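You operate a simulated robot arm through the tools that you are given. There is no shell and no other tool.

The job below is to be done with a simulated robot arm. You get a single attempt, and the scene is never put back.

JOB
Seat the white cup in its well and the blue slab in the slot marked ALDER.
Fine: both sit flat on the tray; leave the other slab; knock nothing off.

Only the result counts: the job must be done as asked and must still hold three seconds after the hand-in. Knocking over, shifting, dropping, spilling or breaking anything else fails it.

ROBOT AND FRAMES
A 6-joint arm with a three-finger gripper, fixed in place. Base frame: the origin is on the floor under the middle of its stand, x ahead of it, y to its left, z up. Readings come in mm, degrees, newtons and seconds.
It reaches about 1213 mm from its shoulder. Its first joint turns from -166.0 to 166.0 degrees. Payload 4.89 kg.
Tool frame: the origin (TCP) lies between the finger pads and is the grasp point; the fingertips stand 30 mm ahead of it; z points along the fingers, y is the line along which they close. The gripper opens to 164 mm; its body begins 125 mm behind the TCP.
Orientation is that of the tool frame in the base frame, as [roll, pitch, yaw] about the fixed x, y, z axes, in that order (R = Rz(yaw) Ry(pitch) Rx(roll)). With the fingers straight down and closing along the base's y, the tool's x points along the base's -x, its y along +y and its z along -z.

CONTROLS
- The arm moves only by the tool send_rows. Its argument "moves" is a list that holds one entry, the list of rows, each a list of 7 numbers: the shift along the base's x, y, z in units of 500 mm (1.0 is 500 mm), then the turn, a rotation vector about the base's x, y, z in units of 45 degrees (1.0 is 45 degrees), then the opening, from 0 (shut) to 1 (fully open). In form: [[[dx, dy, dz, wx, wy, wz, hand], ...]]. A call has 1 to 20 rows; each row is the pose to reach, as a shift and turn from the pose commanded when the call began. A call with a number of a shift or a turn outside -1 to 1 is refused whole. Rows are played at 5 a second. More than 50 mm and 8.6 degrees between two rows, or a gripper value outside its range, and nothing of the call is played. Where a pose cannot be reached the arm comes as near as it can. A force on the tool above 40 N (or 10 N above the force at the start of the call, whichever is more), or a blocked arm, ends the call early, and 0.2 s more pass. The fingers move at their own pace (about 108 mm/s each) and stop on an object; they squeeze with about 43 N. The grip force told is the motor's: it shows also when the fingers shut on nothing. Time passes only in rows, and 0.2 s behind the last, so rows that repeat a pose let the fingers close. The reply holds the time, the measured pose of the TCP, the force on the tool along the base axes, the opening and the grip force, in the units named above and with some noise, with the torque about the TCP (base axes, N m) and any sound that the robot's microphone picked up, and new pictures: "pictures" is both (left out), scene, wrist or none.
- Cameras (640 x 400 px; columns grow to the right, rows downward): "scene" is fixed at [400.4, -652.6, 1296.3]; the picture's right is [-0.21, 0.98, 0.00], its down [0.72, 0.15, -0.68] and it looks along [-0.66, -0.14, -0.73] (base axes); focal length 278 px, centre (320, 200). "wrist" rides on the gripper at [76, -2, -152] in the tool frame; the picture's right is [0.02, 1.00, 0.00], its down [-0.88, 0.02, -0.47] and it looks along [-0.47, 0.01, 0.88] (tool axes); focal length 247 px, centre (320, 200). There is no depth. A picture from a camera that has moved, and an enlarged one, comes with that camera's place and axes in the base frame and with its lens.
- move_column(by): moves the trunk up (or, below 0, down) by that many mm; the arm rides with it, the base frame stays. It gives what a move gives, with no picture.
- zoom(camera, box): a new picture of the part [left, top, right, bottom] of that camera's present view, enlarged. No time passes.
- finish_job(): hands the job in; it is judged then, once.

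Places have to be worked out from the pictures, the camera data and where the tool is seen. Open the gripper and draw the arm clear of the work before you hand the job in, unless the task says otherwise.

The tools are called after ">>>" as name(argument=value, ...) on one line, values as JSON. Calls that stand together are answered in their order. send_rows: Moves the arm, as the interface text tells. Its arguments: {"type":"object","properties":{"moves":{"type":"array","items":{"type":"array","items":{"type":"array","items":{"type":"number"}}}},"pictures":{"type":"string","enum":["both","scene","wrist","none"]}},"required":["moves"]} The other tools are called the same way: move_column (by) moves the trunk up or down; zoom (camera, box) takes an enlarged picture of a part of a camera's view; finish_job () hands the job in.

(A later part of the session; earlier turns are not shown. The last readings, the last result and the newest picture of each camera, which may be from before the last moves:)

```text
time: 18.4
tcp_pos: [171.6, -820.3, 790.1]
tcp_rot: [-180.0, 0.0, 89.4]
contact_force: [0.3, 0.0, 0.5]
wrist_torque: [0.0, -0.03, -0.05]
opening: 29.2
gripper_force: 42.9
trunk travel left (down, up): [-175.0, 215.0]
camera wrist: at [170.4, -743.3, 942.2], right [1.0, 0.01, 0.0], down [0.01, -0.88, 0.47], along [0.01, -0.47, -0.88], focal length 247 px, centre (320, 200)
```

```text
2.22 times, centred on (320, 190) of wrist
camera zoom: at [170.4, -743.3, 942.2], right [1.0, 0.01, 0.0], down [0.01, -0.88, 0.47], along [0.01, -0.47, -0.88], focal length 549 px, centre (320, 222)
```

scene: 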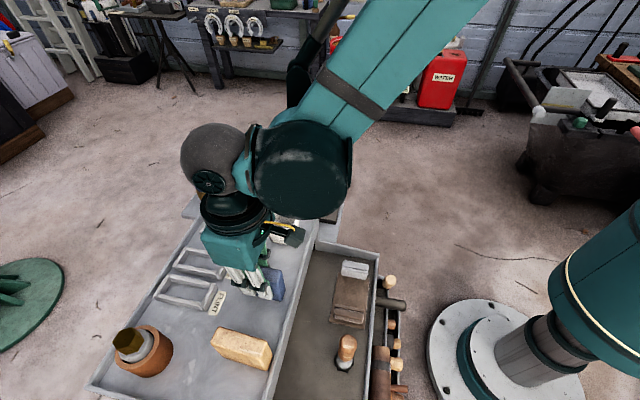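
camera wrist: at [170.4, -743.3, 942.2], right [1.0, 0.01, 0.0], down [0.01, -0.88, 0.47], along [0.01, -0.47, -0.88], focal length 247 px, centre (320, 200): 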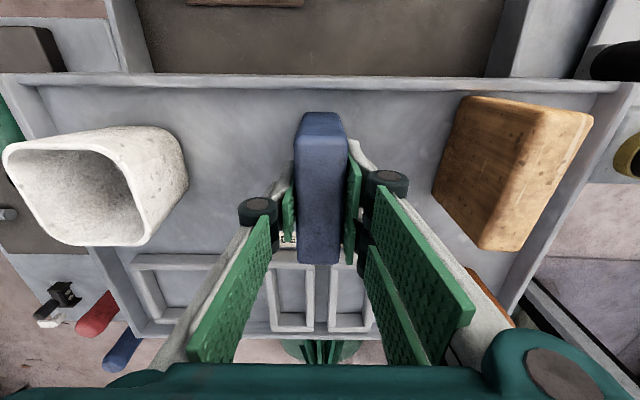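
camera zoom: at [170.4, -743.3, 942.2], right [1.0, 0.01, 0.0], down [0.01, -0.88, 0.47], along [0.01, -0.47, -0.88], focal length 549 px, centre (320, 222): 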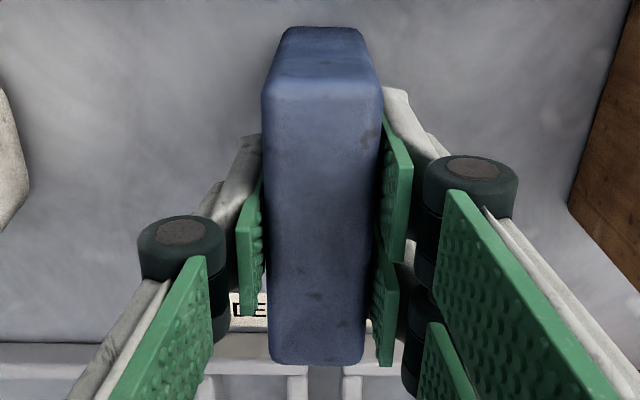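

The slab is gripped (opening 29.2 mm, 43 N). I lift it straight up 60 mm and check it hangs square.

>>> send_rows(moves=[[[0, 0, 0.02, 0, 0, 0, 0], [0, 0, 0.05, 0, 0, 0, 0], [0, 0, 0.085, 0, 0, 0, 0], [0, 0, 0.12, 0, 0, 0, 0], [0, 0, 0.12, 0, 0, 0, 0], [0, 0, 0.12, 0, 0, 0, 0]]], pictures="both")

>>> zoom(camera="scene", box=[150, 200, 310, 300])

>>> zoom(camera="wrist", box=[220, 100, 420, 280])

```text
time: 19.8
tcp_pos: [174.9, -818.0, 851.3]
tcp_rot: [180.0, 0.0, 89.5]
contact_force: [0.4, 0.4, -0.9]
wrist_torque: [0.0, -0.03, 0.01]
opening: 29.2
gripper_force: 42.8
trunk travel left (down, up): [-175.0, 215.0]
camera wrist: at [172.0, -740.9, 1002.5], right [1.0, 0.01, 0.0], down [0.01, -0.88, 0.47], along [0.01, -0.47, -0.88], focal length 247 px, centre (320, 200)
```

scene: 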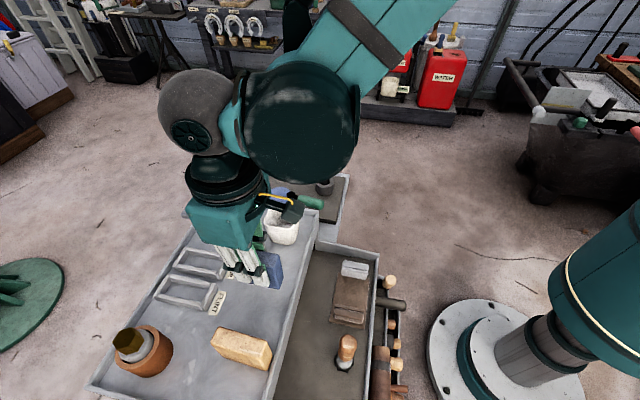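
wrist: 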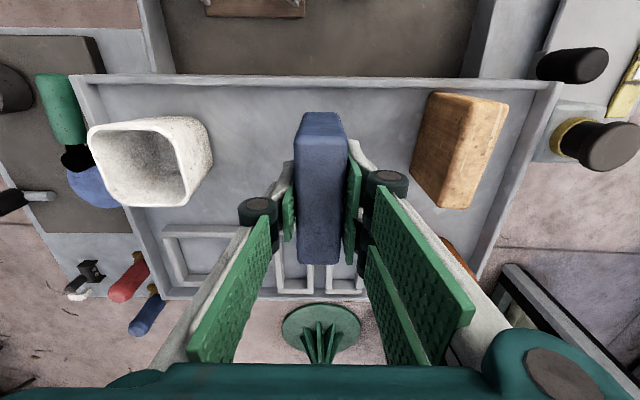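

```text
4.00 times, centred on (230, 250) of scene
camera zoom: at [400.4, -652.6, 1296.3], right [-0.21, 0.98, 0.0], down [0.72, 0.15, -0.68], along [-0.66, -0.14, -0.73], focal length 1111 px, centre (680, 0)
```

zoom: 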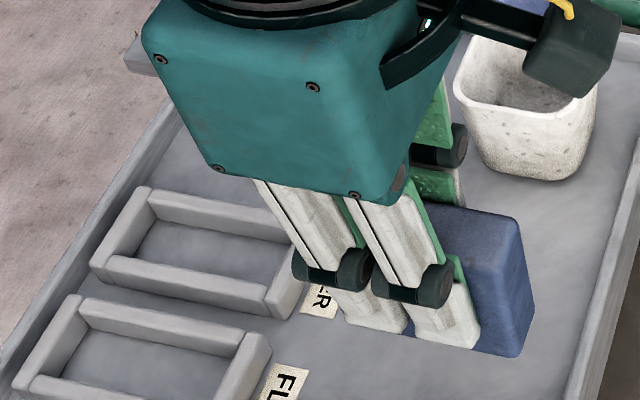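

```text
2.22 times, centred on (320, 190) of wrist
camera zoom: at [172.0, -740.9, 1002.5], right [1.0, 0.01, 0.0], down [0.01, -0.88, 0.47], along [0.01, -0.47, -0.88], focal length 549 px, centre (320, 222)
```

zoom: 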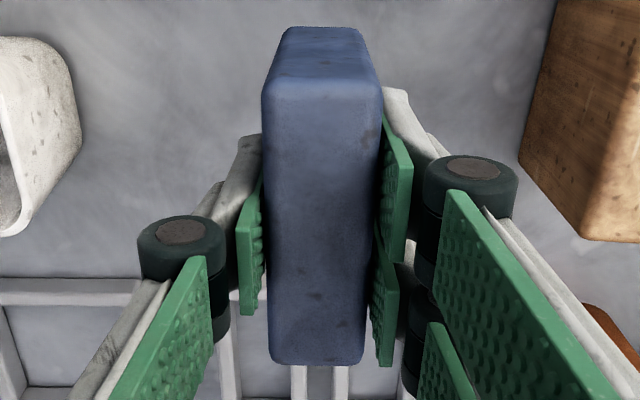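

The slab hangs unchanged in the hand. I carry it at this height to above the ALDER slot, then check the hover position.

>>> send_rows(moves=[[[-0.008, -0.04, 0, 0, 0, 0, 0], [-0.018, -0.09, 0, 0, 0, 0, 0], [-0.028, -0.14, 0, 0, 0, 0, 0], [-0.038, -0.19, 0, 0, 0, 0, 0], [-0.048, -0.24, 0, 0, 0, 0, 0], [-0.058, -0.285, 0, 0, 0, 0, 0], [-0.064, -0.314, 0, 0, 0, 0, 0], [-0.064, -0.314, 0, 0, 0, 0, 0], [-0.064, -0.314, 0, 0, 0, 0, 0]]], pictures="both")

>>> send_rows(moves=[[[0, 0, 0, 0, 0, 0, 0]]], pictures="none")

>>> send_rows(moves=[[[0, 0, 0, 0, 0, 0, 0]]], pictures="none")

>>> zoom(camera="scene", box=[130, 210, 290, 310])

>>> zoom(camera="wrist", box=[220, 60, 420, 280])

```text
time: 21.8
tcp_pos: [141.2, -972.2, 849.9]
tcp_rot: [-180.0, 0.0, 89.5]
contact_force: [-0.7, -0.5, -1.1]
wrist_torque: [0.03, 0.0, -0.01]
opening: 29.2
gripper_force: 43.2
trunk travel left (down, up): [-175.0, 215.0]
camera wrist: at [140.8, -897.2, 1002.4], right [1.0, 0.01, 0.0], down [0.01, -0.88, 0.47], along [0.01, -0.47, -0.88], focal length 247 px, centre (320, 200)
```

scene: 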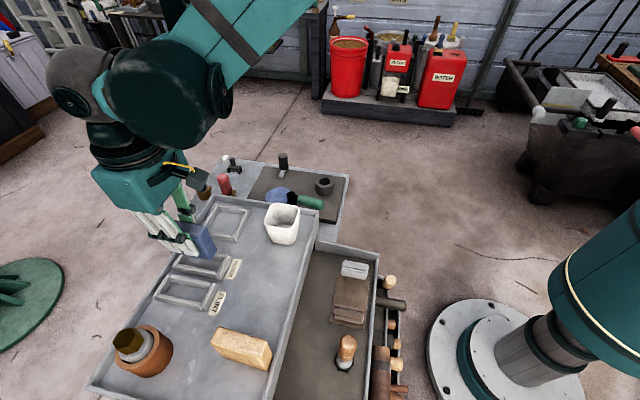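
wrist: 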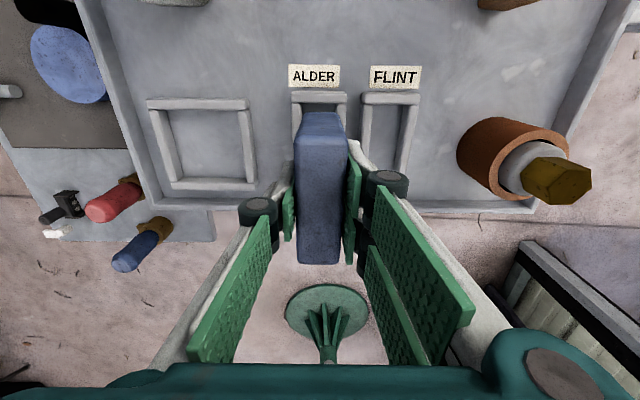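

```text
time: 22.2
tcp_pos: [142.0, -974.3, 850.7]
tcp_rot: [180.0, 0.0, 89.5]
contact_force: [0.2, 0.4, -0.8]
wrist_torque: [-0.01, -0.01, 0.0]
opening: 29.4
gripper_force: 43.2
trunk travel left (down, up): [-175.0, 215.0]
```

```text
time: 22.6
tcp_pos: [143.1, -974.0, 850.9]
tcp_rot: [179.9, 0.1, 89.5]
contact_force: [0.6, -1.1, 0.0]
wrist_torque: [0.0, 0.0, 0.02]
opening: 29.3
gripper_force: 42.7
trunk travel left (down, up): [-175.0, 215.0]
```

```text
4.00 times, centred on (210, 260) of scene
camera zoom: at [400.4, -652.6, 1296.3], right [-0.21, 0.98, 0.0], down [0.72, 0.15, -0.68], along [-0.66, -0.14, -0.73], focal length 1111 px, centre (760, -40)
```

zoom: 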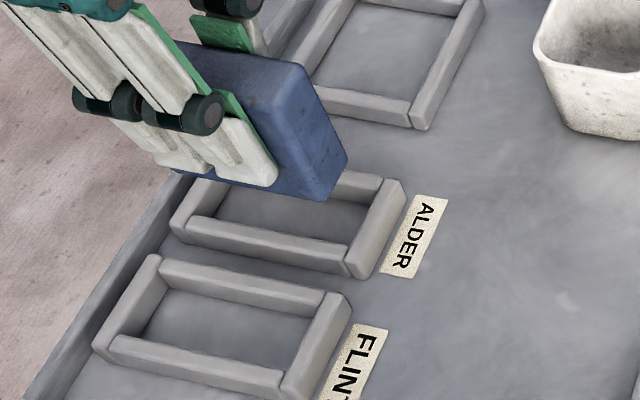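

```text
1.82 times, centred on (320, 170) of wrist
camera zoom: at [140.9, -897.1, 1002.4], right [1.0, 0.01, 0.0], down [0.01, -0.88, 0.47], along [0.01, -0.47, -0.88], focal length 449 px, centre (320, 254)
```

zoom: 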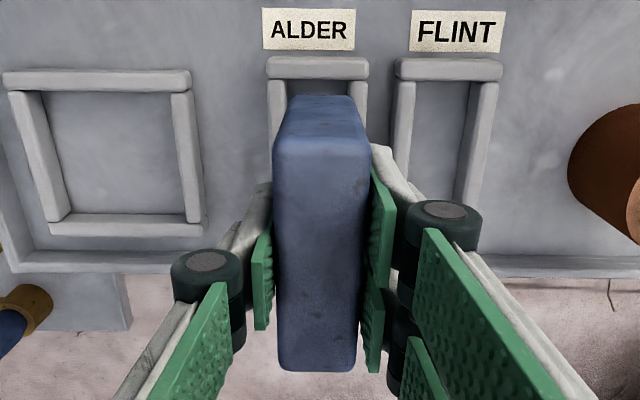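

Hovering at about (142.1, -973.5, 850.5) over the ALDER slot. I lower to z ≈ 815 (slab bottom still several mm above the bars) and re-check the alignment.

>>> send_rows(moves=[[[0, -0.002, -0.02, 0, 0, 0, 0], [0, -0.002, -0.04, 0, 0, 0, 0], [0, -0.002, -0.06, 0, 0, 0, 0], [0, -0.002, -0.07, 0, 0, 0, 0], [0, -0.002, -0.07, 0, 0, 0, 0], [0, -0.002, -0.07, 0, 0, 0, 0]]], pictures="both")

>>> send_rows(moves=[[[0, 0, 0, 0, 0, 0, 0]]], pictures="none")

>>> send_rows(moves=[[[0, 0, 0, 0, 0, 0, 0]]], pictures="none")

>>> zoom(camera="scene", box=[155, 225, 251, 285])

>>> zoom(camera="wrist", box=[272, 70, 368, 130])

```text
time: 24.0
tcp_pos: [142.0, -976.4, 816.1]
tcp_rot: [-179.9, 0.0, 89.6]
contact_force: [0.3, 0.9, -1.4]
wrist_torque: [0.01, -0.04, 0.02]
opening: 29.3
gripper_force: 42.9
trunk travel left (down, up): [-175.0, 215.0]
camera wrist: at [140.4, -899.6, 967.6], right [1.0, 0.01, 0.0], down [0.01, -0.88, 0.47], along [0.01, -0.47, -0.88], focal length 247 px, centre (320, 200)
```

scene: 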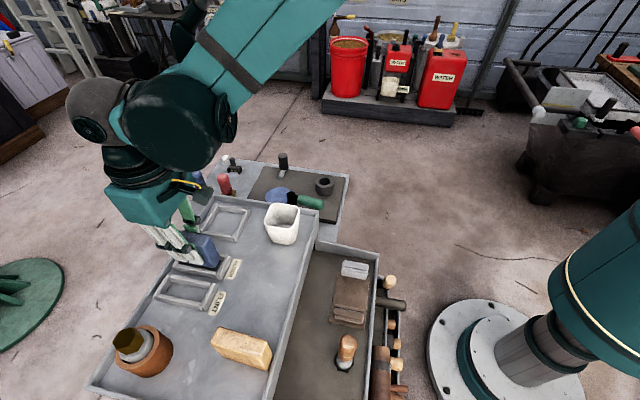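
wrist: 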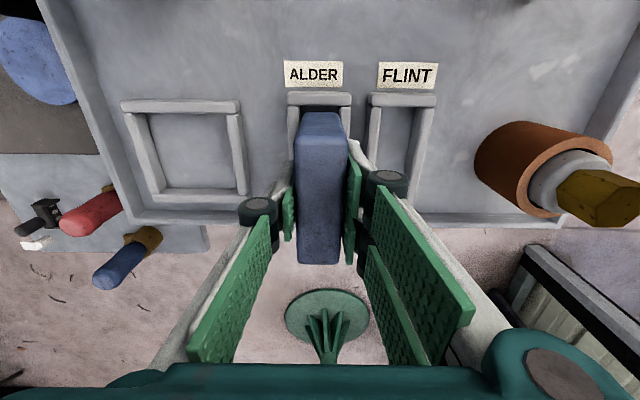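

```text
time: 24.4
tcp_pos: [142.1, -975.8, 815.5]
tcp_rot: [-180.0, 0.0, 89.5]
contact_force: [-0.7, 0.1, -1.3]
wrist_torque: [0.03, -0.01, -0.02]
opening: 29.1
gripper_force: 42.6
trunk travel left (down, up): [-175.0, 215.0]
```

```text
time: 24.8
tcp_pos: [141.9, -976.2, 815.2]
tcp_rot: [-179.9, 0.0, 89.5]
contact_force: [1.1, -0.2, -1.2]
wrist_torque: [0.02, -0.02, 0.0]
opening: 29.3
gripper_force: 42.6
trunk travel left (down, up): [-175.0, 215.0]
```

```text
6.67 times, centred on (203, 255) of scene
camera zoom: at [400.4, -652.6, 1296.3], right [-0.21, 0.98, 0.0], down [0.72, 0.15, -0.68], along [-0.66, -0.14, -0.73], focal length 1852 px, centre (1100, -167)
```

zoom: 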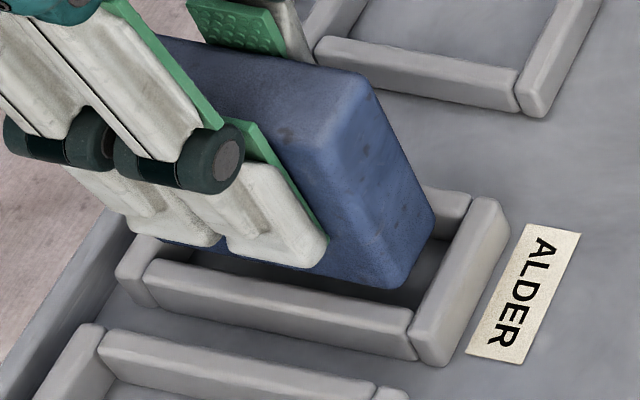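

```text
6.67 times, centred on (320, 100) of wrist
camera zoom: at [140.4, -899.6, 967.7], right [1.0, 0.01, 0.0], down [0.01, -0.88, 0.47], along [0.01, -0.47, -0.88], focal length 1646 px, centre (320, 867)
```

zoom: 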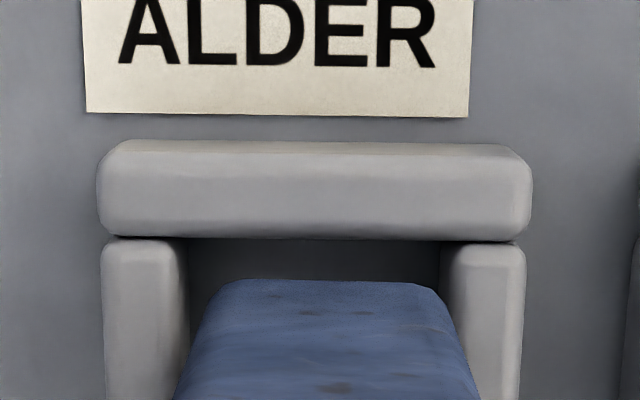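

From the wrist close-up and the scene view the slab is about 1.6 mm too far +x and slightly too far -y. I nudge it by (-1.6, +0.8) mm, lower 6 mm and look again.

>>> send_rows(moves=[[[-0.0032, 0.0016, 0, 0, 0, 0, 0], [-0.0032, 0.0016, -0.006, 0, 0, 0, 0], [-0.0032, 0.0016, -0.012, 0, 0, 0, 0], [-0.0032, 0.0016, -0.012, 0, 0, 0, 0], [-0.0032, 0.0016, -0.012, 0, 0, 0, 0]]], pictures="none")

>>> send_rows(moves=[[[0, 0, 0, 0, 0, 0, 0]]], pictures="none")

>>> send_rows(moves=[[[0, 0, 0, 0, 0, 0, 0]]], pictures="none")

>>> zoom(camera="scene", box=[180, 243, 228, 273])

>>> zoom(camera="wrist", box=[280, 80, 360, 130])

>>> zoom(camera="scene", box=[155, 235, 235, 285])

```text
time: 26.0
tcp_pos: [141.7, -975.2, 809.1]
tcp_rot: [-180.0, 0.0, 89.5]
contact_force: [0.2, -0.4, -0.6]
wrist_torque: [-0.02, 0.01, 0.01]
opening: 29.1
gripper_force: 43.3
trunk travel left (down, up): [-175.0, 215.0]
```

```text
time: 26.4
tcp_pos: [139.9, -974.7, 808.6]
tcp_rot: [179.9, 0.0, 89.5]
contact_force: [-0.7, 0.0, -1.7]
wrist_torque: [0.0, 0.0, 0.02]
opening: 29.2
gripper_force: 43.1
trunk travel left (down, up): [-175.0, 215.0]
```

```text
time: 26.8
tcp_pos: [139.6, -974.9, 809.3]
tcp_rot: [-179.9, 0.0, 89.5]
contact_force: [0.7, -0.5, -0.8]
wrist_torque: [0.06, 0.0, 0.0]
opening: 29.1
gripper_force: 43.1
trunk travel left (down, up): [-175.0, 215.0]
```

```text
13.33 times, centred on (204, 258) of scene
camera zoom: at [400.4, -652.6, 1296.3], right [-0.21, 0.98, 0.0], down [0.72, 0.15, -0.68], along [-0.66, -0.14, -0.73], focal length 3705 px, centre (1867, -573)
```

zoom: 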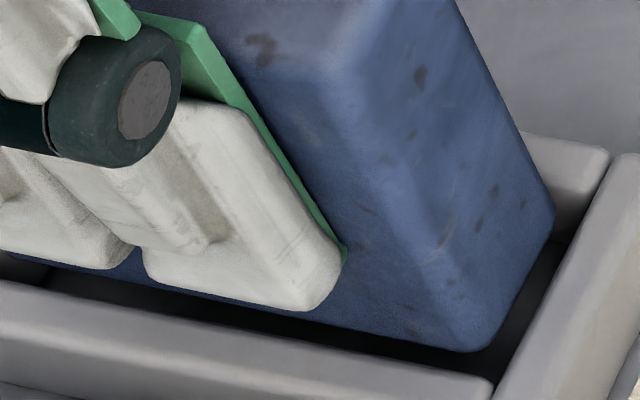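

```text
8.00 times, centred on (320, 105) of wrist
camera zoom: at [139.1, -898.7, 961.4], right [1.0, 0.01, 0.0], down [0.01, -0.88, 0.47], along [0.01, -0.47, -0.88], focal length 1976 px, centre (320, 960)
```

zoom: 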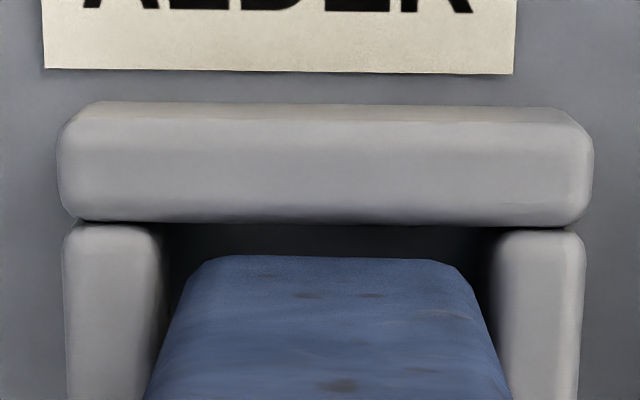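

```text
8.00 times, centred on (195, 260) of scene
camera zoom: at [400.4, -652.6, 1296.3], right [-0.21, 0.98, 0.0], down [0.72, 0.15, -0.68], along [-0.66, -0.14, -0.73], focal length 2223 px, centre (1320, -280)
```

zoom: 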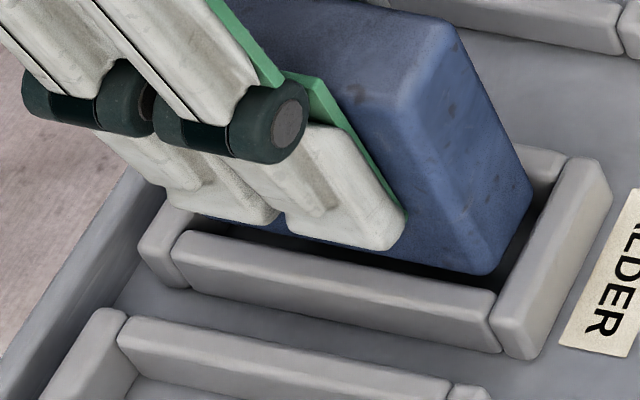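

Now the wrist and scene views show the slab centred over the slot (about 2 mm gaps each side, y gap 2.1 mm at the label end). I lower it 14 mm into the frame and check force and position.

>>> send_rows(moves=[[[0, 0, -0.008, 0, 0, 0, 0], [0, 0.0006, -0.016, 0, 0, 0, 0], [0, 0.0008, -0.023, 0, 0, 0, 0], [0, 0.0008, -0.028, 0, 0, 0, 0], [0, 0.0008, -0.028, 0, 0, 0, 0]]], pictures="none")

>>> send_rows(moves=[[[0, 0, 0, 0, 0, 0, 0]]], pictures="none")

>>> zoom(camera="scene", box=[155, 235, 235, 285])

>>> zoom(camera="wrist", box=[280, 80, 360, 130])

```text
time: 28.0
tcp_pos: [140.5, -975.4, 795.4]
tcp_rot: [179.9, -0.1, 89.4]
contact_force: [0.0, 0.3, -0.2]
wrist_torque: [0.0, -0.01, 0.0]
opening: 29.4
gripper_force: 43.2
trunk travel left (down, up): [-175.0, 215.0]
```

```text
time: 28.4
tcp_pos: [140.5, -974.7, 794.7]
tcp_rot: [180.0, 0.0, 89.5]
contact_force: [-0.6, 0.8, -1.4]
wrist_torque: [-0.01, 0.01, 0.02]
opening: 29.5
gripper_force: 43.1
trunk travel left (down, up): [-175.0, 215.0]
```

```text
8.00 times, centred on (195, 260) of scene
camera zoom: at [400.4, -652.6, 1296.3], right [-0.21, 0.98, 0.0], down [0.72, 0.15, -0.68], along [-0.66, -0.14, -0.73], focal length 2223 px, centre (1320, -280)
```

zoom: 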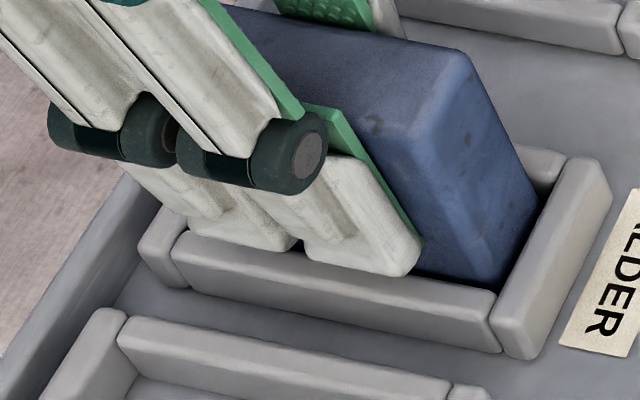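

```text
8.00 times, centred on (320, 105) of wrist
camera zoom: at [138.8, -899.0, 947.1], right [1.0, 0.01, 0.0], down [0.01, -0.88, 0.47], along [0.01, -0.47, -0.88], focal length 1976 px, centre (320, 960)
```

zoom: 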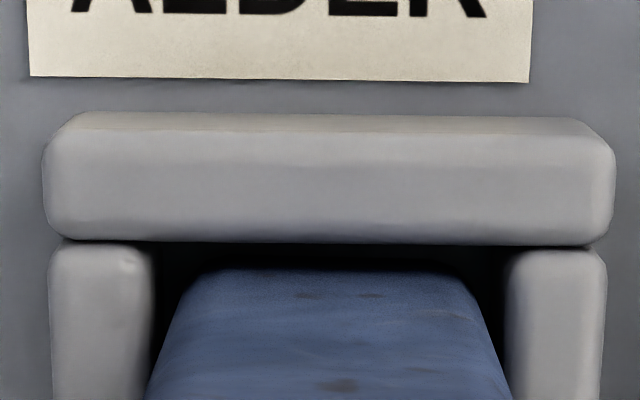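

The slab has entered the slot freely (no side force, z 795). I lower the last few mm in small steps, watching the vertical force.

>>> send_rows(moves=[[[0, 0, -0.004, 0, 0, 0, 0], [0, 0, -0.008, 0, 0, 0, 0], [0, 0, -0.008, 0, 0, 0, 0]]], pictures="none")

>>> send_rows(moves=[[[0, 0, -0.002, 0, 0, 0, 0], [0, 0, -0.002, 0, 0, 0, 0]]], pictures="none")

>>> send_rows(moves=[[[0, 0, -0.001, 0, 0, 0, 0], [0, 0, -0.001, 0, 0, 0, 0]]], pictures="scene")

```text
time: 29.2
tcp_pos: [142.2, -975.6, 790.5]
tcp_rot: [180.0, 0.0, 89.5]
contact_force: [0.7, 0.0, -1.6]
wrist_torque: [0.0, 0.02, 0.04]
opening: 29.1
gripper_force: 42.8
trunk travel left (down, up): [-175.0, 215.0]
```

```text
time: 29.8
tcp_pos: [139.0, -974.9, 790.5]
tcp_rot: [179.9, 0.0, 89.5]
contact_force: [3.3, -1.6, 7.9]
wrist_torque: [0.0, -0.06, 0.02]
opening: 29.1
gripper_force: 43.3
trunk travel left (down, up): [-175.0, 215.0]
```

```text
time: 30.4
tcp_pos: [139.9, -974.3, 788.8]
tcp_rot: [-179.9, -0.1, 89.5]
contact_force: [2.2, 3.5, 16.4]
wrist_torque: [0.2, 0.05, 0.0]
opening: 29.3
gripper_force: 42.5
trunk travel left (down, up): [-175.0, 215.0]
```

scene: 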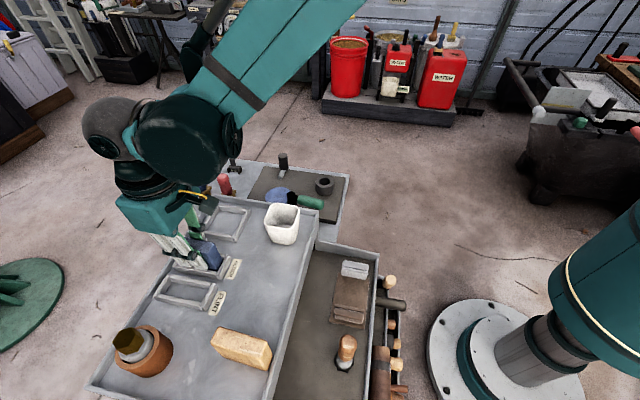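

Floor contact appears at z ≈ 789.5, the same height as the original grasp, so the slab is seated on the tray floor. I open the fingers to 80 mm in place and look.

>>> send_rows(moves=[[[0, 0, 0.001, 0, 0, 0, 0.2], [0, 0, 0.001, 0, 0, 0, 0.3], [0, 0, 0.001, 0, 0, 0, 0.45], [0, 0, 0.001, 0, 0, 0, 0.45], [0, 0, 0.001, 0, 0, 0, 0.45]]], pictures="both")

>>> zoom(camera="scene", box=[155, 225, 251, 285])

>>> zoom(camera="wrist", box=[240, 70, 400, 280])

```text
time: 31.6
tcp_pos: [140.8, -976.7, 788.4]
tcp_rot: [180.0, 0.0, 89.5]
contact_force: [0.2, 0.4, 0.5]
wrist_torque: [0.0, 0.01, -0.01]
opening: 73.6
gripper_force: 0.1
trunk travel left (down, up): [-175.0, 215.0]
camera wrist: at [138.9, -899.8, 941.7], right [1.0, 0.01, 0.0], down [0.01, -0.88, 0.47], along [0.01, -0.47, -0.88], focal length 247 px, centre (320, 200)
```

scene: 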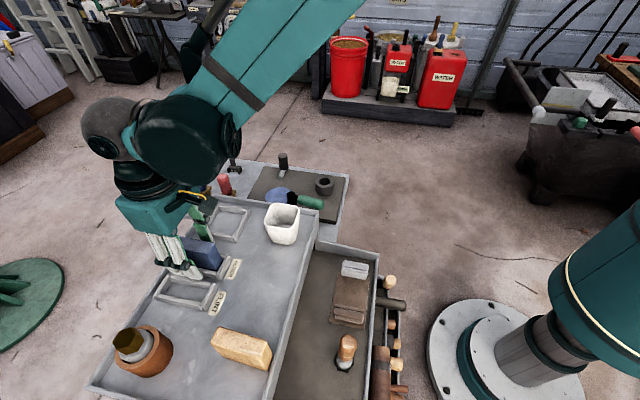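
wrist: 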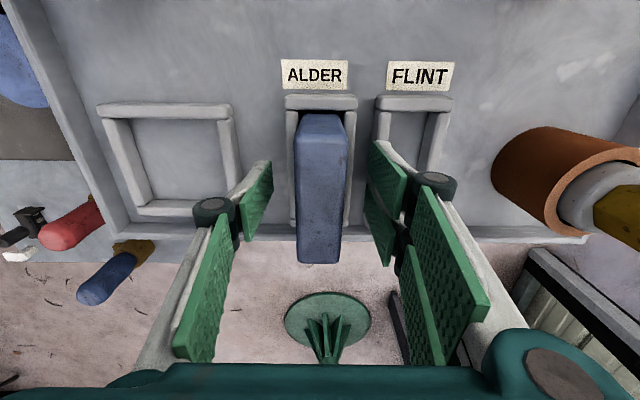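

```text
6.67 times, centred on (203, 255) of scene
camera zoom: at [400.4, -652.6, 1296.3], right [-0.21, 0.98, 0.0], down [0.72, 0.15, -0.68], along [-0.66, -0.14, -0.73], focal length 1852 px, centre (1100, -167)
```

zoom: 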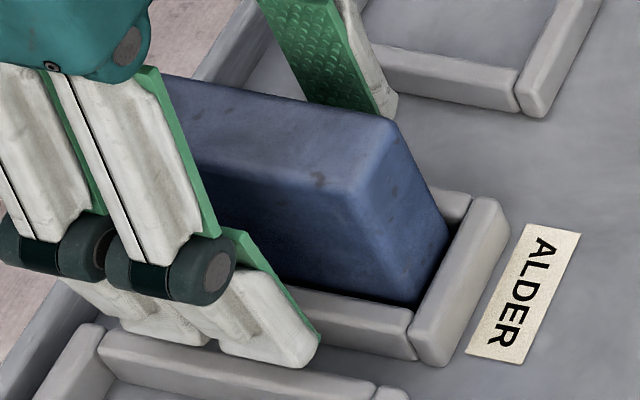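

```text
1.90 times, centred on (320, 175) of wrist
camera zoom: at [138.9, -899.8, 941.7], right [1.0, 0.01, 0.0], down [0.01, -0.88, 0.47], along [0.01, -0.47, -0.88], focal length 470 px, centre (320, 248)
```

zoom: 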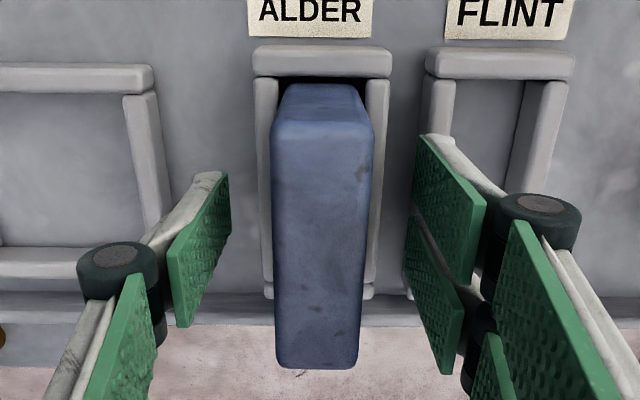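

The blue slab stands upright inside the ALDER frame, touching nothing else. I raise the hand straight up 110 mm clear of it.

>>> send_rows(moves=[[[0, 0, 0.03, 0, 0, 0, 0.45], [0, 0, 0.08, 0, 0, 0, 0.45], [0, 0, 0.15, 0, 0, 0, 0.45], [0, 0, 0.22, 0, 0, 0, 0.45], [0, 0, 0.22, 0, 0, 0, 0.45]]], pictures="both")

>>> zoom(camera="wrist", box=[240, 70, 400, 280])

>>> zoom(camera="scene", box=[155, 225, 251, 285])

```text
time: 32.8
tcp_pos: [138.4, -978.1, 902.1]
tcp_rot: [-179.9, 0.0, 89.5]
contact_force: [0.3, -0.6, -0.3]
wrist_torque: [-0.03, 0.03, 0.0]
opening: 74.0
gripper_force: 0.2
trunk travel left (down, up): [-175.0, 215.0]
camera wrist: at [138.3, -901.2, 1054.5], right [1.0, 0.01, 0.0], down [0.01, -0.88, 0.47], along [0.01, -0.47, -0.88], focal length 247 px, centre (320, 200)
```

scene: 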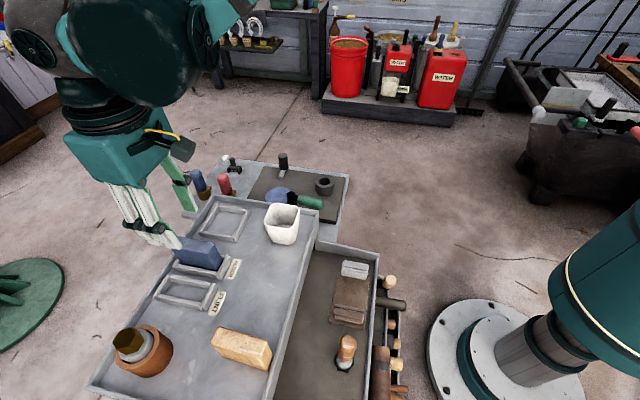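
wrist: 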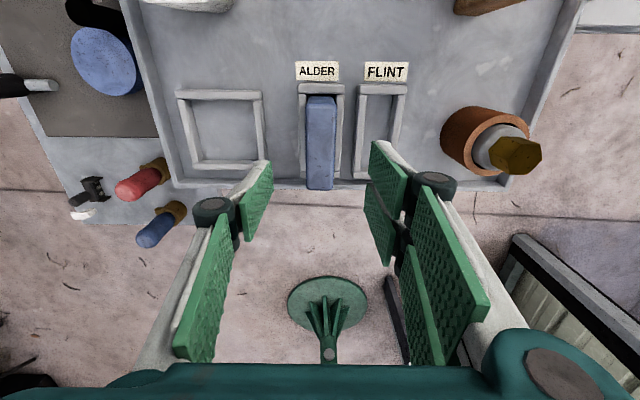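

```text
1.90 times, centred on (320, 175) of wrist
camera zoom: at [138.3, -901.2, 1054.5], right [1.0, 0.01, 0.0], down [0.01, -0.88, 0.47], along [0.01, -0.47, -0.88], focal length 470 px, centre (320, 248)
```

zoom: 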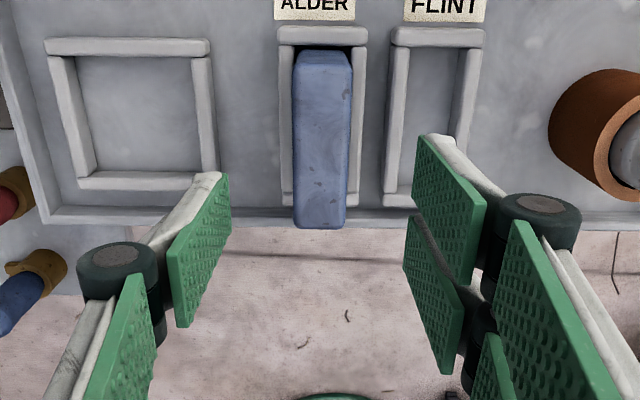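

```text
6.67 times, centred on (203, 255) of scene
camera zoom: at [400.4, -652.6, 1296.3], right [-0.21, 0.98, 0.0], down [0.72, 0.15, -0.68], along [-0.66, -0.14, -0.73], focal length 1852 px, centre (1100, -167)
```

zoom: 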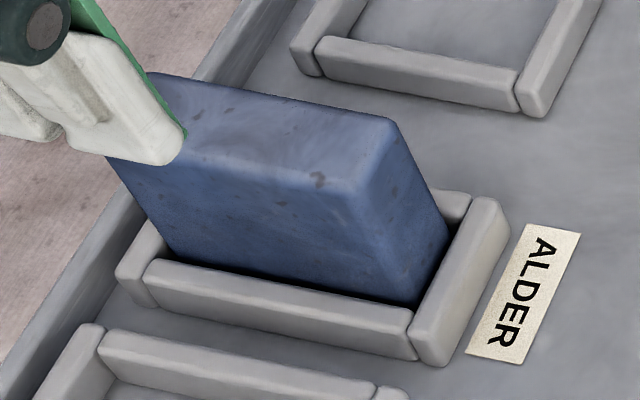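

The slab is seated cleanly in ALDER. I now move the hand at z ≈ 900 to above the cup at about (20, -818.5), opening to about 110 mm.

>>> send_rows(moves=[[[-0.03, 0.04, 0, 0, 0, 0, 0.55], [-0.07, 0.095, 0, 0, 0, 0, 0.67], [-0.11, 0.15, 0, 0, 0, 0, 0.67], [-0.15, 0.205, 0, 0, 0, 0, 0.67], [-0.19, 0.26, 0, 0, 0, 0, 0.67], [-0.22, 0.3, 0, 0, 0, 0, 0.67], [-0.236, 0.319, 0, 0, 0, 0, 0.67], [-0.236, 0.319, 0, 0, 0, 0, 0.67], [-0.236, 0.319, 0, 0, 0, 0, 0.67]]], pictures="both")

>>> send_rows(moves=[[[0, 0, 0, 0, 0, 0, 0.67]]], pictures="none")

>>> zoom(camera="wrist", box=[200, 80, 440, 280])

```text
time: 34.8
tcp_pos: [22.6, -813.1, 897.7]
tcp_rot: [-179.9, 0.0, 89.6]
contact_force: [-0.4, 0.8, 0.1]
wrist_torque: [-0.02, -0.03, 0.01]
opening: 109.9
gripper_force: 0.0
trunk travel left (down, up): [-175.0, 215.0]
camera wrist: at [21.3, -736.7, 1049.3], right [1.0, 0.01, 0.0], down [0.01, -0.88, 0.47], along [0.01, -0.47, -0.88], focal length 247 px, centre (320, 200)
```

scene: 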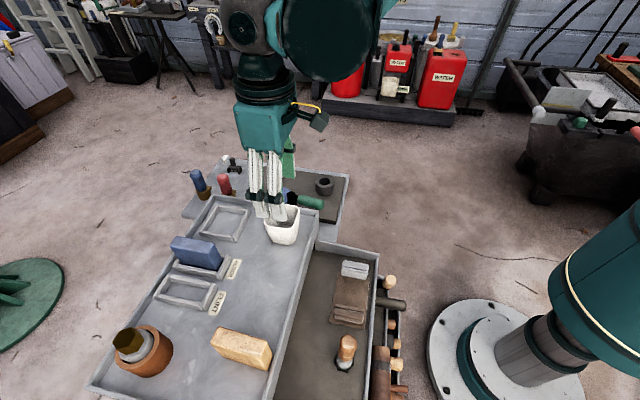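
wrist: 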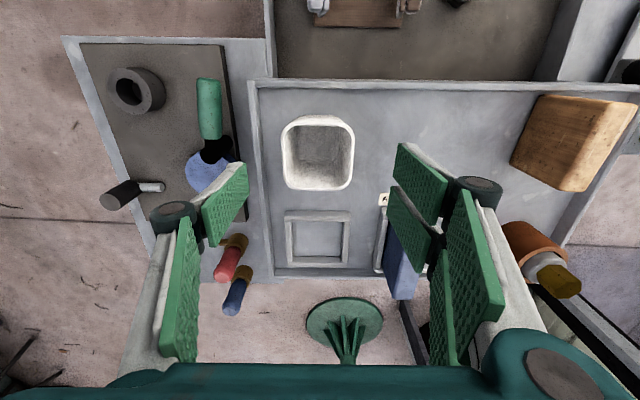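

```text
time: 35.2
tcp_pos: [21.7, -812.3, 896.9]
tcp_rot: [180.0, 0.0, 89.6]
contact_force: [-0.1, 0.0, 0.0]
wrist_torque: [-0.01, 0.0, 0.0]
opening: 110.0
gripper_force: 0.0
trunk travel left (down, up): [-175.0, 215.0]
```

```text
2.00 times, centred on (320, 180) of wrist
camera zoom: at [21.4, -736.8, 1049.3], right [1.0, 0.01, 0.0], down [0.01, -0.88, 0.47], along [0.01, -0.47, -0.88], focal length 494 px, centre (320, 240)
```

zoom: 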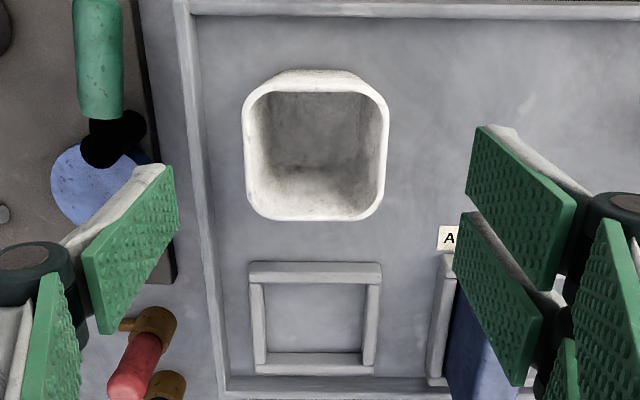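

Cup rim centre from this view is ≈ (19.9, -819.5); the hand is at (22.3, -812.7). I correct by (-2.3, -6.3) mm and descend to z ≈ 845, with the tips still above the rim.

>>> send_rows(moves=[[[-0.0046, -0.0126, -0.02, 0, 0, 0, 0.67], [-0.0046, -0.0126, -0.06, 0, 0, 0, 0.67], [-0.0046, -0.0126, -0.09, 0, 0, 0, 0.67], [-0.0046, -0.0126, -0.104, 0, 0, 0, 0.67], [-0.0046, -0.0126, -0.104, 0, 0, 0, 0.67], [-0.0046, -0.0126, -0.104, 0, 0, 0, 0.67]]], pictures="both")

>>> send_rows(moves=[[[0, 0, 0, 0, 0, 0, 0.67]]], pictures="none")

>>> zoom(camera="wrist", box=[200, 80, 440, 280])

>>> zoom(camera="scene", box=[220, 120, 348, 260])

```text
time: 36.6
tcp_pos: [18.2, -820.5, 848.8]
tcp_rot: [179.9, 0.0, 89.5]
contact_force: [0.3, -0.8, -0.8]
wrist_torque: [-0.01, 0.01, 0.03]
opening: 109.9
gripper_force: 0.0
trunk travel left (down, up): [-175.0, 215.0]
camera wrist: at [17.6, -743.9, 999.5], right [1.0, 0.01, 0.0], down [0.01, -0.88, 0.47], along [0.01, -0.47, -0.88], focal length 247 px, centre (320, 200)
```

scene: 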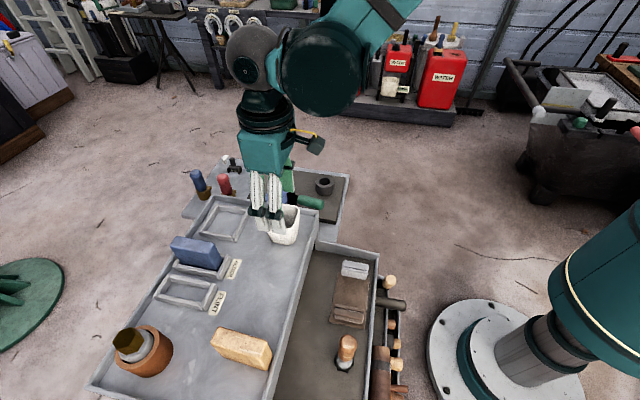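
wrist: 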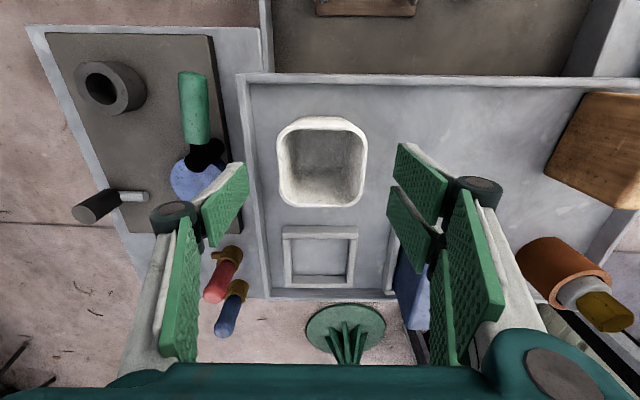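

```text
time: 37.0
tcp_pos: [18.6, -819.4, 848.0]
tcp_rot: [180.0, 0.0, 89.5]
contact_force: [0.2, 0.0, 1.5]
wrist_torque: [-0.01, -0.01, -0.01]
opening: 109.9
gripper_force: 0.0
trunk travel left (down, up): [-175.0, 215.0]
```

```text
2.00 times, centred on (320, 180) of wrist
camera zoom: at [17.6, -743.9, 999.6], right [1.0, 0.01, 0.0], down [0.01, -0.88, 0.47], along [0.01, -0.47, -0.88], focal length 494 px, centre (320, 240)
```

zoom: 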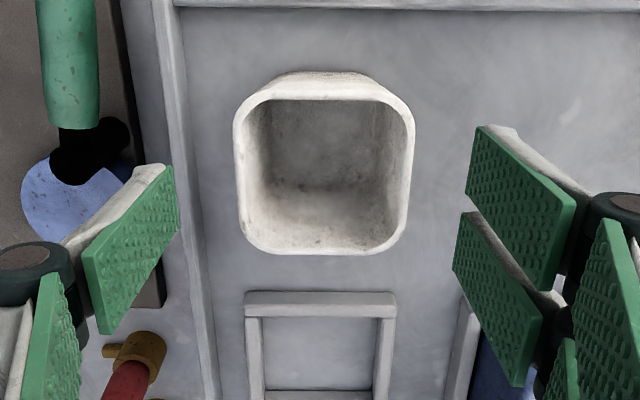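

```text
2.86 times, centred on (284, 190) of scene
camera zoom: at [400.4, -652.6, 1296.3], right [-0.21, 0.98, 0.0], down [0.72, 0.15, -0.68], along [-0.66, -0.14, -0.73], focal length 794 px, centre (423, 229)
```

zoom: 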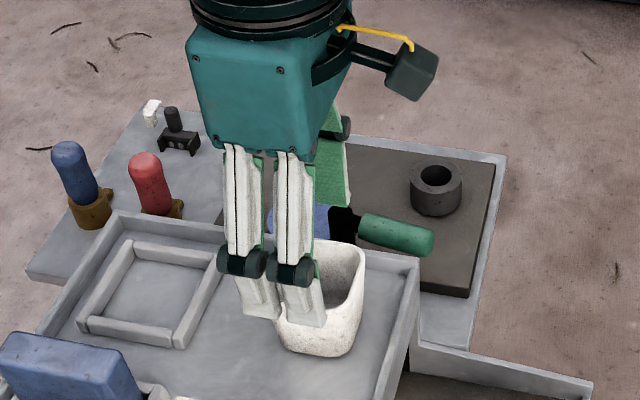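

TCP is at (18.5, -820) with the cup rim centre at (20.0, -820.4). Before descending I check the tray wall height next to the -x finger.

>>> zoom(camera="wrist", box=[215, 100, 311, 160])

>>> zoom(camera="scene", box=[296, 195, 328, 215])

>>> zoom(camera="scene", box=[200, 185, 264, 225])

```text
6.67 times, centred on (263, 130) of wrist
camera zoom: at [17.6, -743.9, 999.6], right [1.0, 0.01, 0.0], down [0.01, -0.88, 0.47], along [0.01, -0.47, -0.88], focal length 1646 px, centre (700, 667)
```

zoom: 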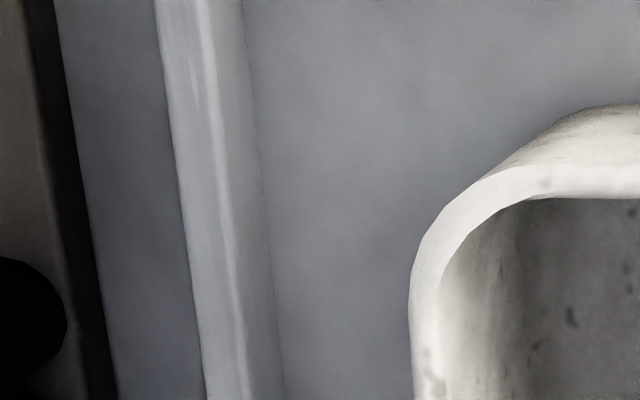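

```text
16.00 times, centred on (312, 205) of scene
camera zoom: at [400.4, -652.6, 1296.3], right [-0.21, 0.98, 0.0], down [0.72, 0.15, -0.68], along [-0.66, -0.14, -0.73], focal length 4446 px, centre (448, 120)
```

zoom: 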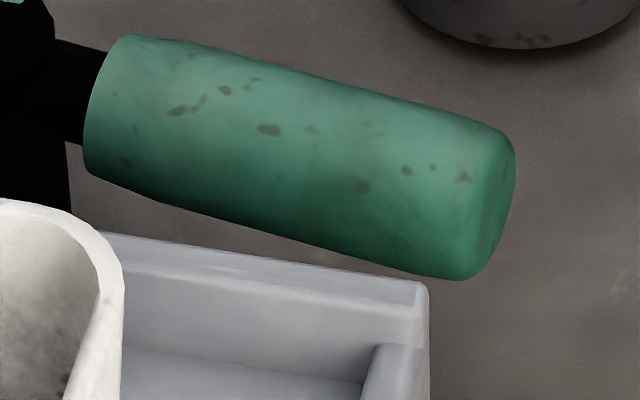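

```text
10.00 times, centred on (232, 205) of scene
camera zoom: at [400.4, -652.6, 1296.3], right [-0.21, 0.98, 0.0], down [0.72, 0.15, -0.68], along [-0.66, -0.14, -0.73], focal length 2779 px, centre (1200, 150)
```

zoom: 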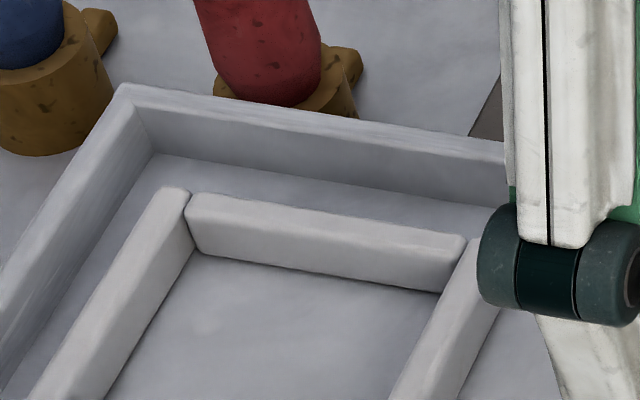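

The tray wall tops out near z 749 and the knuckles stay clear of the slab, so tips at about z 758 are safe. I descend to z ≈ 788 around the cup with a small x correction.

>>> send_rows(moves=[[[0.0035, 0, -0.02, 0, 0, 0, 0.67], [0.004, 0, -0.05, 0, 0, 0, 0.67], [0.0045, 0.0005, -0.08, 0, 0, 0, 0.67], [0.005, 0.001, -0.105, 0, 0, 0, 0.67], [0.005, 0.001, -0.12, 0, 0, 0, 0.67], [0.005, 0.001, -0.12, 0, 0, 0, 0.67], [0.005, 0.001, -0.12, 0, 0, 0, 0.67]]], pictures="both")

>>> send_rows(moves=[[[0, 0, 0, 0, 0, 0, 0.67]]], pictures="none")

>>> zoom(camera="wrist", box=[200, 80, 440, 280])

>>> zoom(camera="scene", box=[220, 150, 348, 260])

```text
time: 38.6
tcp_pos: [21.3, -821.5, 787.2]
tcp_rot: [-179.9, 0.0, 89.5]
contact_force: [0.3, -0.3, -0.3]
wrist_torque: [0.01, -0.01, -0.02]
opening: 109.8
gripper_force: 0.1
trunk travel left (down, up): [-175.0, 215.0]
camera wrist: at [20.8, -744.9, 939.3], right [1.0, 0.01, 0.0], down [0.01, -0.88, 0.47], along [0.01, -0.47, -0.88], focal length 247 px, centre (320, 200)
```

scene: 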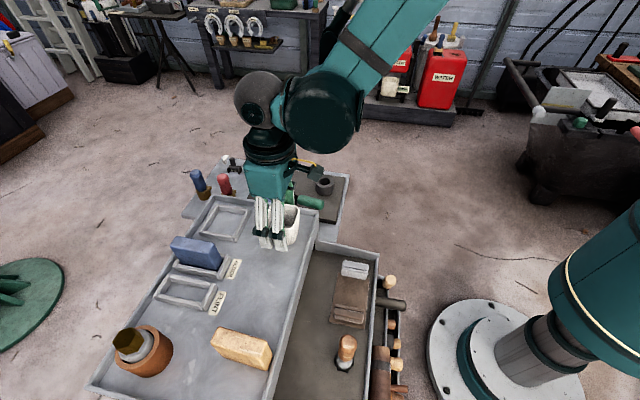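
wrist: 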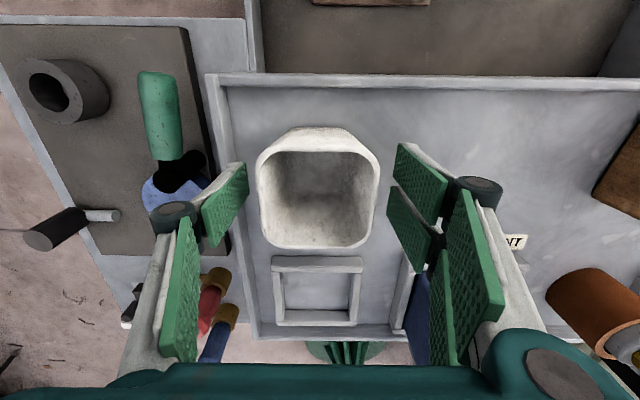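

```text
time: 39.0
tcp_pos: [22.0, -820.8, 787.0]
tcp_rot: [-179.9, 0.0, 89.6]
contact_force: [-0.1, 1.0, 0.4]
wrist_torque: [0.02, 0.02, 0.03]
opening: 109.7
gripper_force: 0.0
trunk travel left (down, up): [-175.0, 215.0]
```

```text
2.00 times, centred on (320, 180) of wrist
camera zoom: at [20.8, -744.9, 939.4], right [1.0, 0.01, 0.0], down [0.01, -0.88, 0.47], along [0.01, -0.47, -0.88], focal length 494 px, centre (320, 240)
```

zoom: 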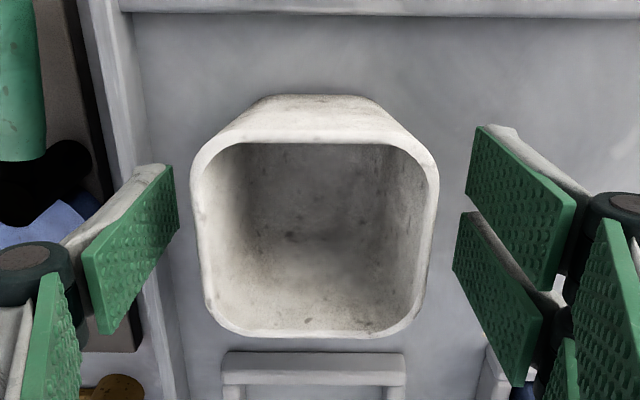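

```text
3.64 times, centred on (284, 205) of scene
camera zoom: at [400.4, -652.6, 1296.3], right [-0.21, 0.98, 0.0], down [0.72, 0.15, -0.68], along [-0.66, -0.14, -0.73], focal length 1010 px, centre (451, 182)
```

zoom: 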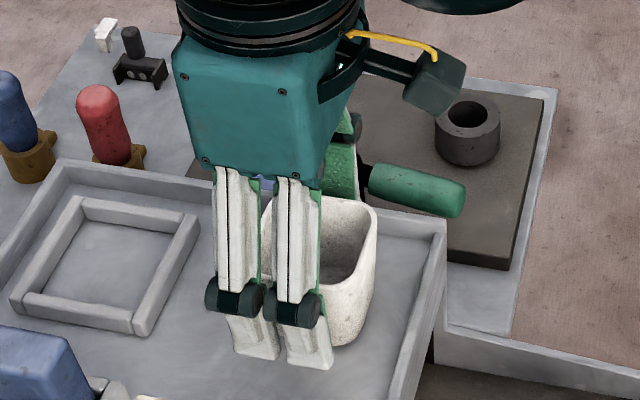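

The pads straddle the cup; the cup centre is about 1.8 mm toward -x of the hand. I shift (-1.8, -1) mm and close gently on the rim.

>>> send_rows(moves=[[[-0.0036, -0.002, 0, 0, 0, 0, 0.67], [-0.0036, -0.002, 0, 0, 0, 0, 0.67], [-0.0036, -0.002, 0, 0, 0, 0, 0.58], [-0.0036, -0.002, 0, 0, 0, 0, 0.5], [-0.0036, -0.002, 0, 0, 0, 0, 0.4], [-0.0036, -0.002, 0, 0, 0, 0, 0.2], [-0.0036, -0.002, 0, 0, 0, 0, 0], [-0.0036, -0.002, 0, 0, 0, 0, 0], [-0.0036, -0.002, 0, 0, 0, 0, 0]]], pictures="both")

>>> zoom(camera="wrist", box=[200, 80, 440, 280])

>>> zoom(camera="scene", box=[240, 180, 336, 250])

```text
time: 41.0
tcp_pos: [20.7, -822.3, 787.7]
tcp_rot: [180.0, 0.0, 89.6]
contact_force: [-0.2, -0.9, 0.8]
wrist_torque: [0.0, 0.03, 0.05]
opening: 70.9
gripper_force: 43.0
trunk travel left (down, up): [-175.0, 215.0]
camera wrist: at [19.2, -746.3, 939.2], right [1.0, 0.01, 0.0], down [0.01, -0.88, 0.47], along [0.01, -0.47, -0.88], focal length 247 px, centre (320, 200)
```

scene: 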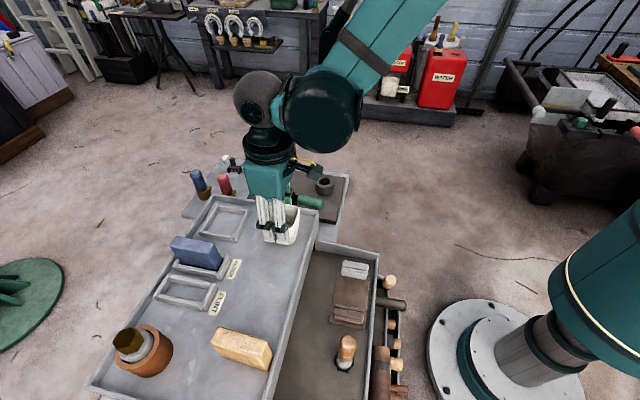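
wrist: 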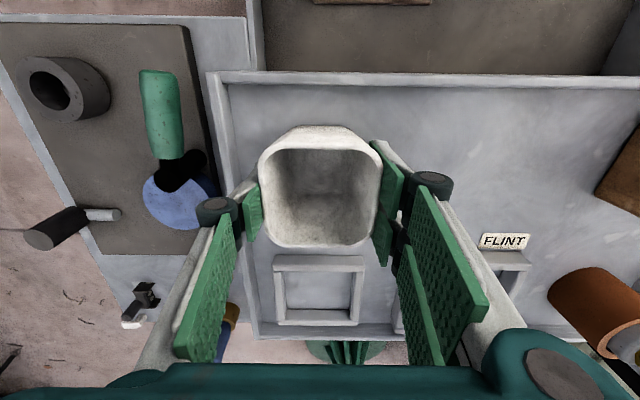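

```text
2.00 times, centred on (320, 180) of wrist
camera zoom: at [19.2, -746.3, 939.2], right [1.0, 0.01, 0.0], down [0.01, -0.88, 0.47], along [0.01, -0.47, -0.88], focal length 494 px, centre (320, 240)
```

zoom: 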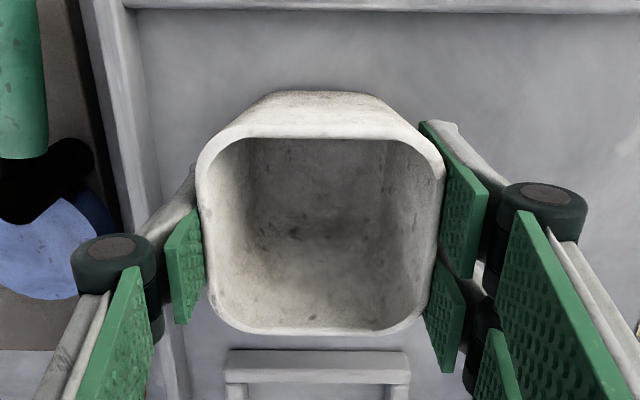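

```text
5.71 times, centred on (288, 215) of scene
camera zoom: at [400.4, -652.6, 1296.3], right [-0.21, 0.98, 0.0], down [0.72, 0.15, -0.68], along [-0.66, -0.14, -0.73], focal length 1588 px, centre (503, 114)
```

zoom: 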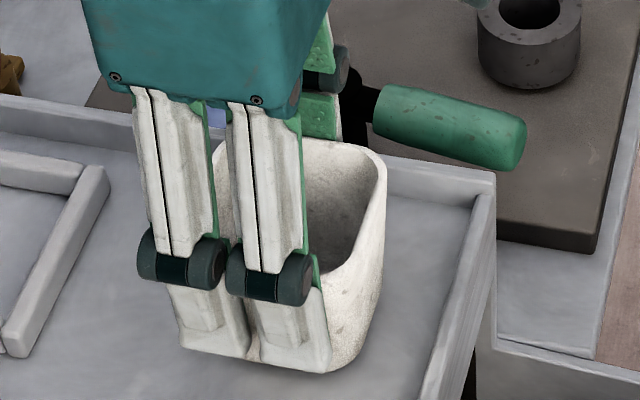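

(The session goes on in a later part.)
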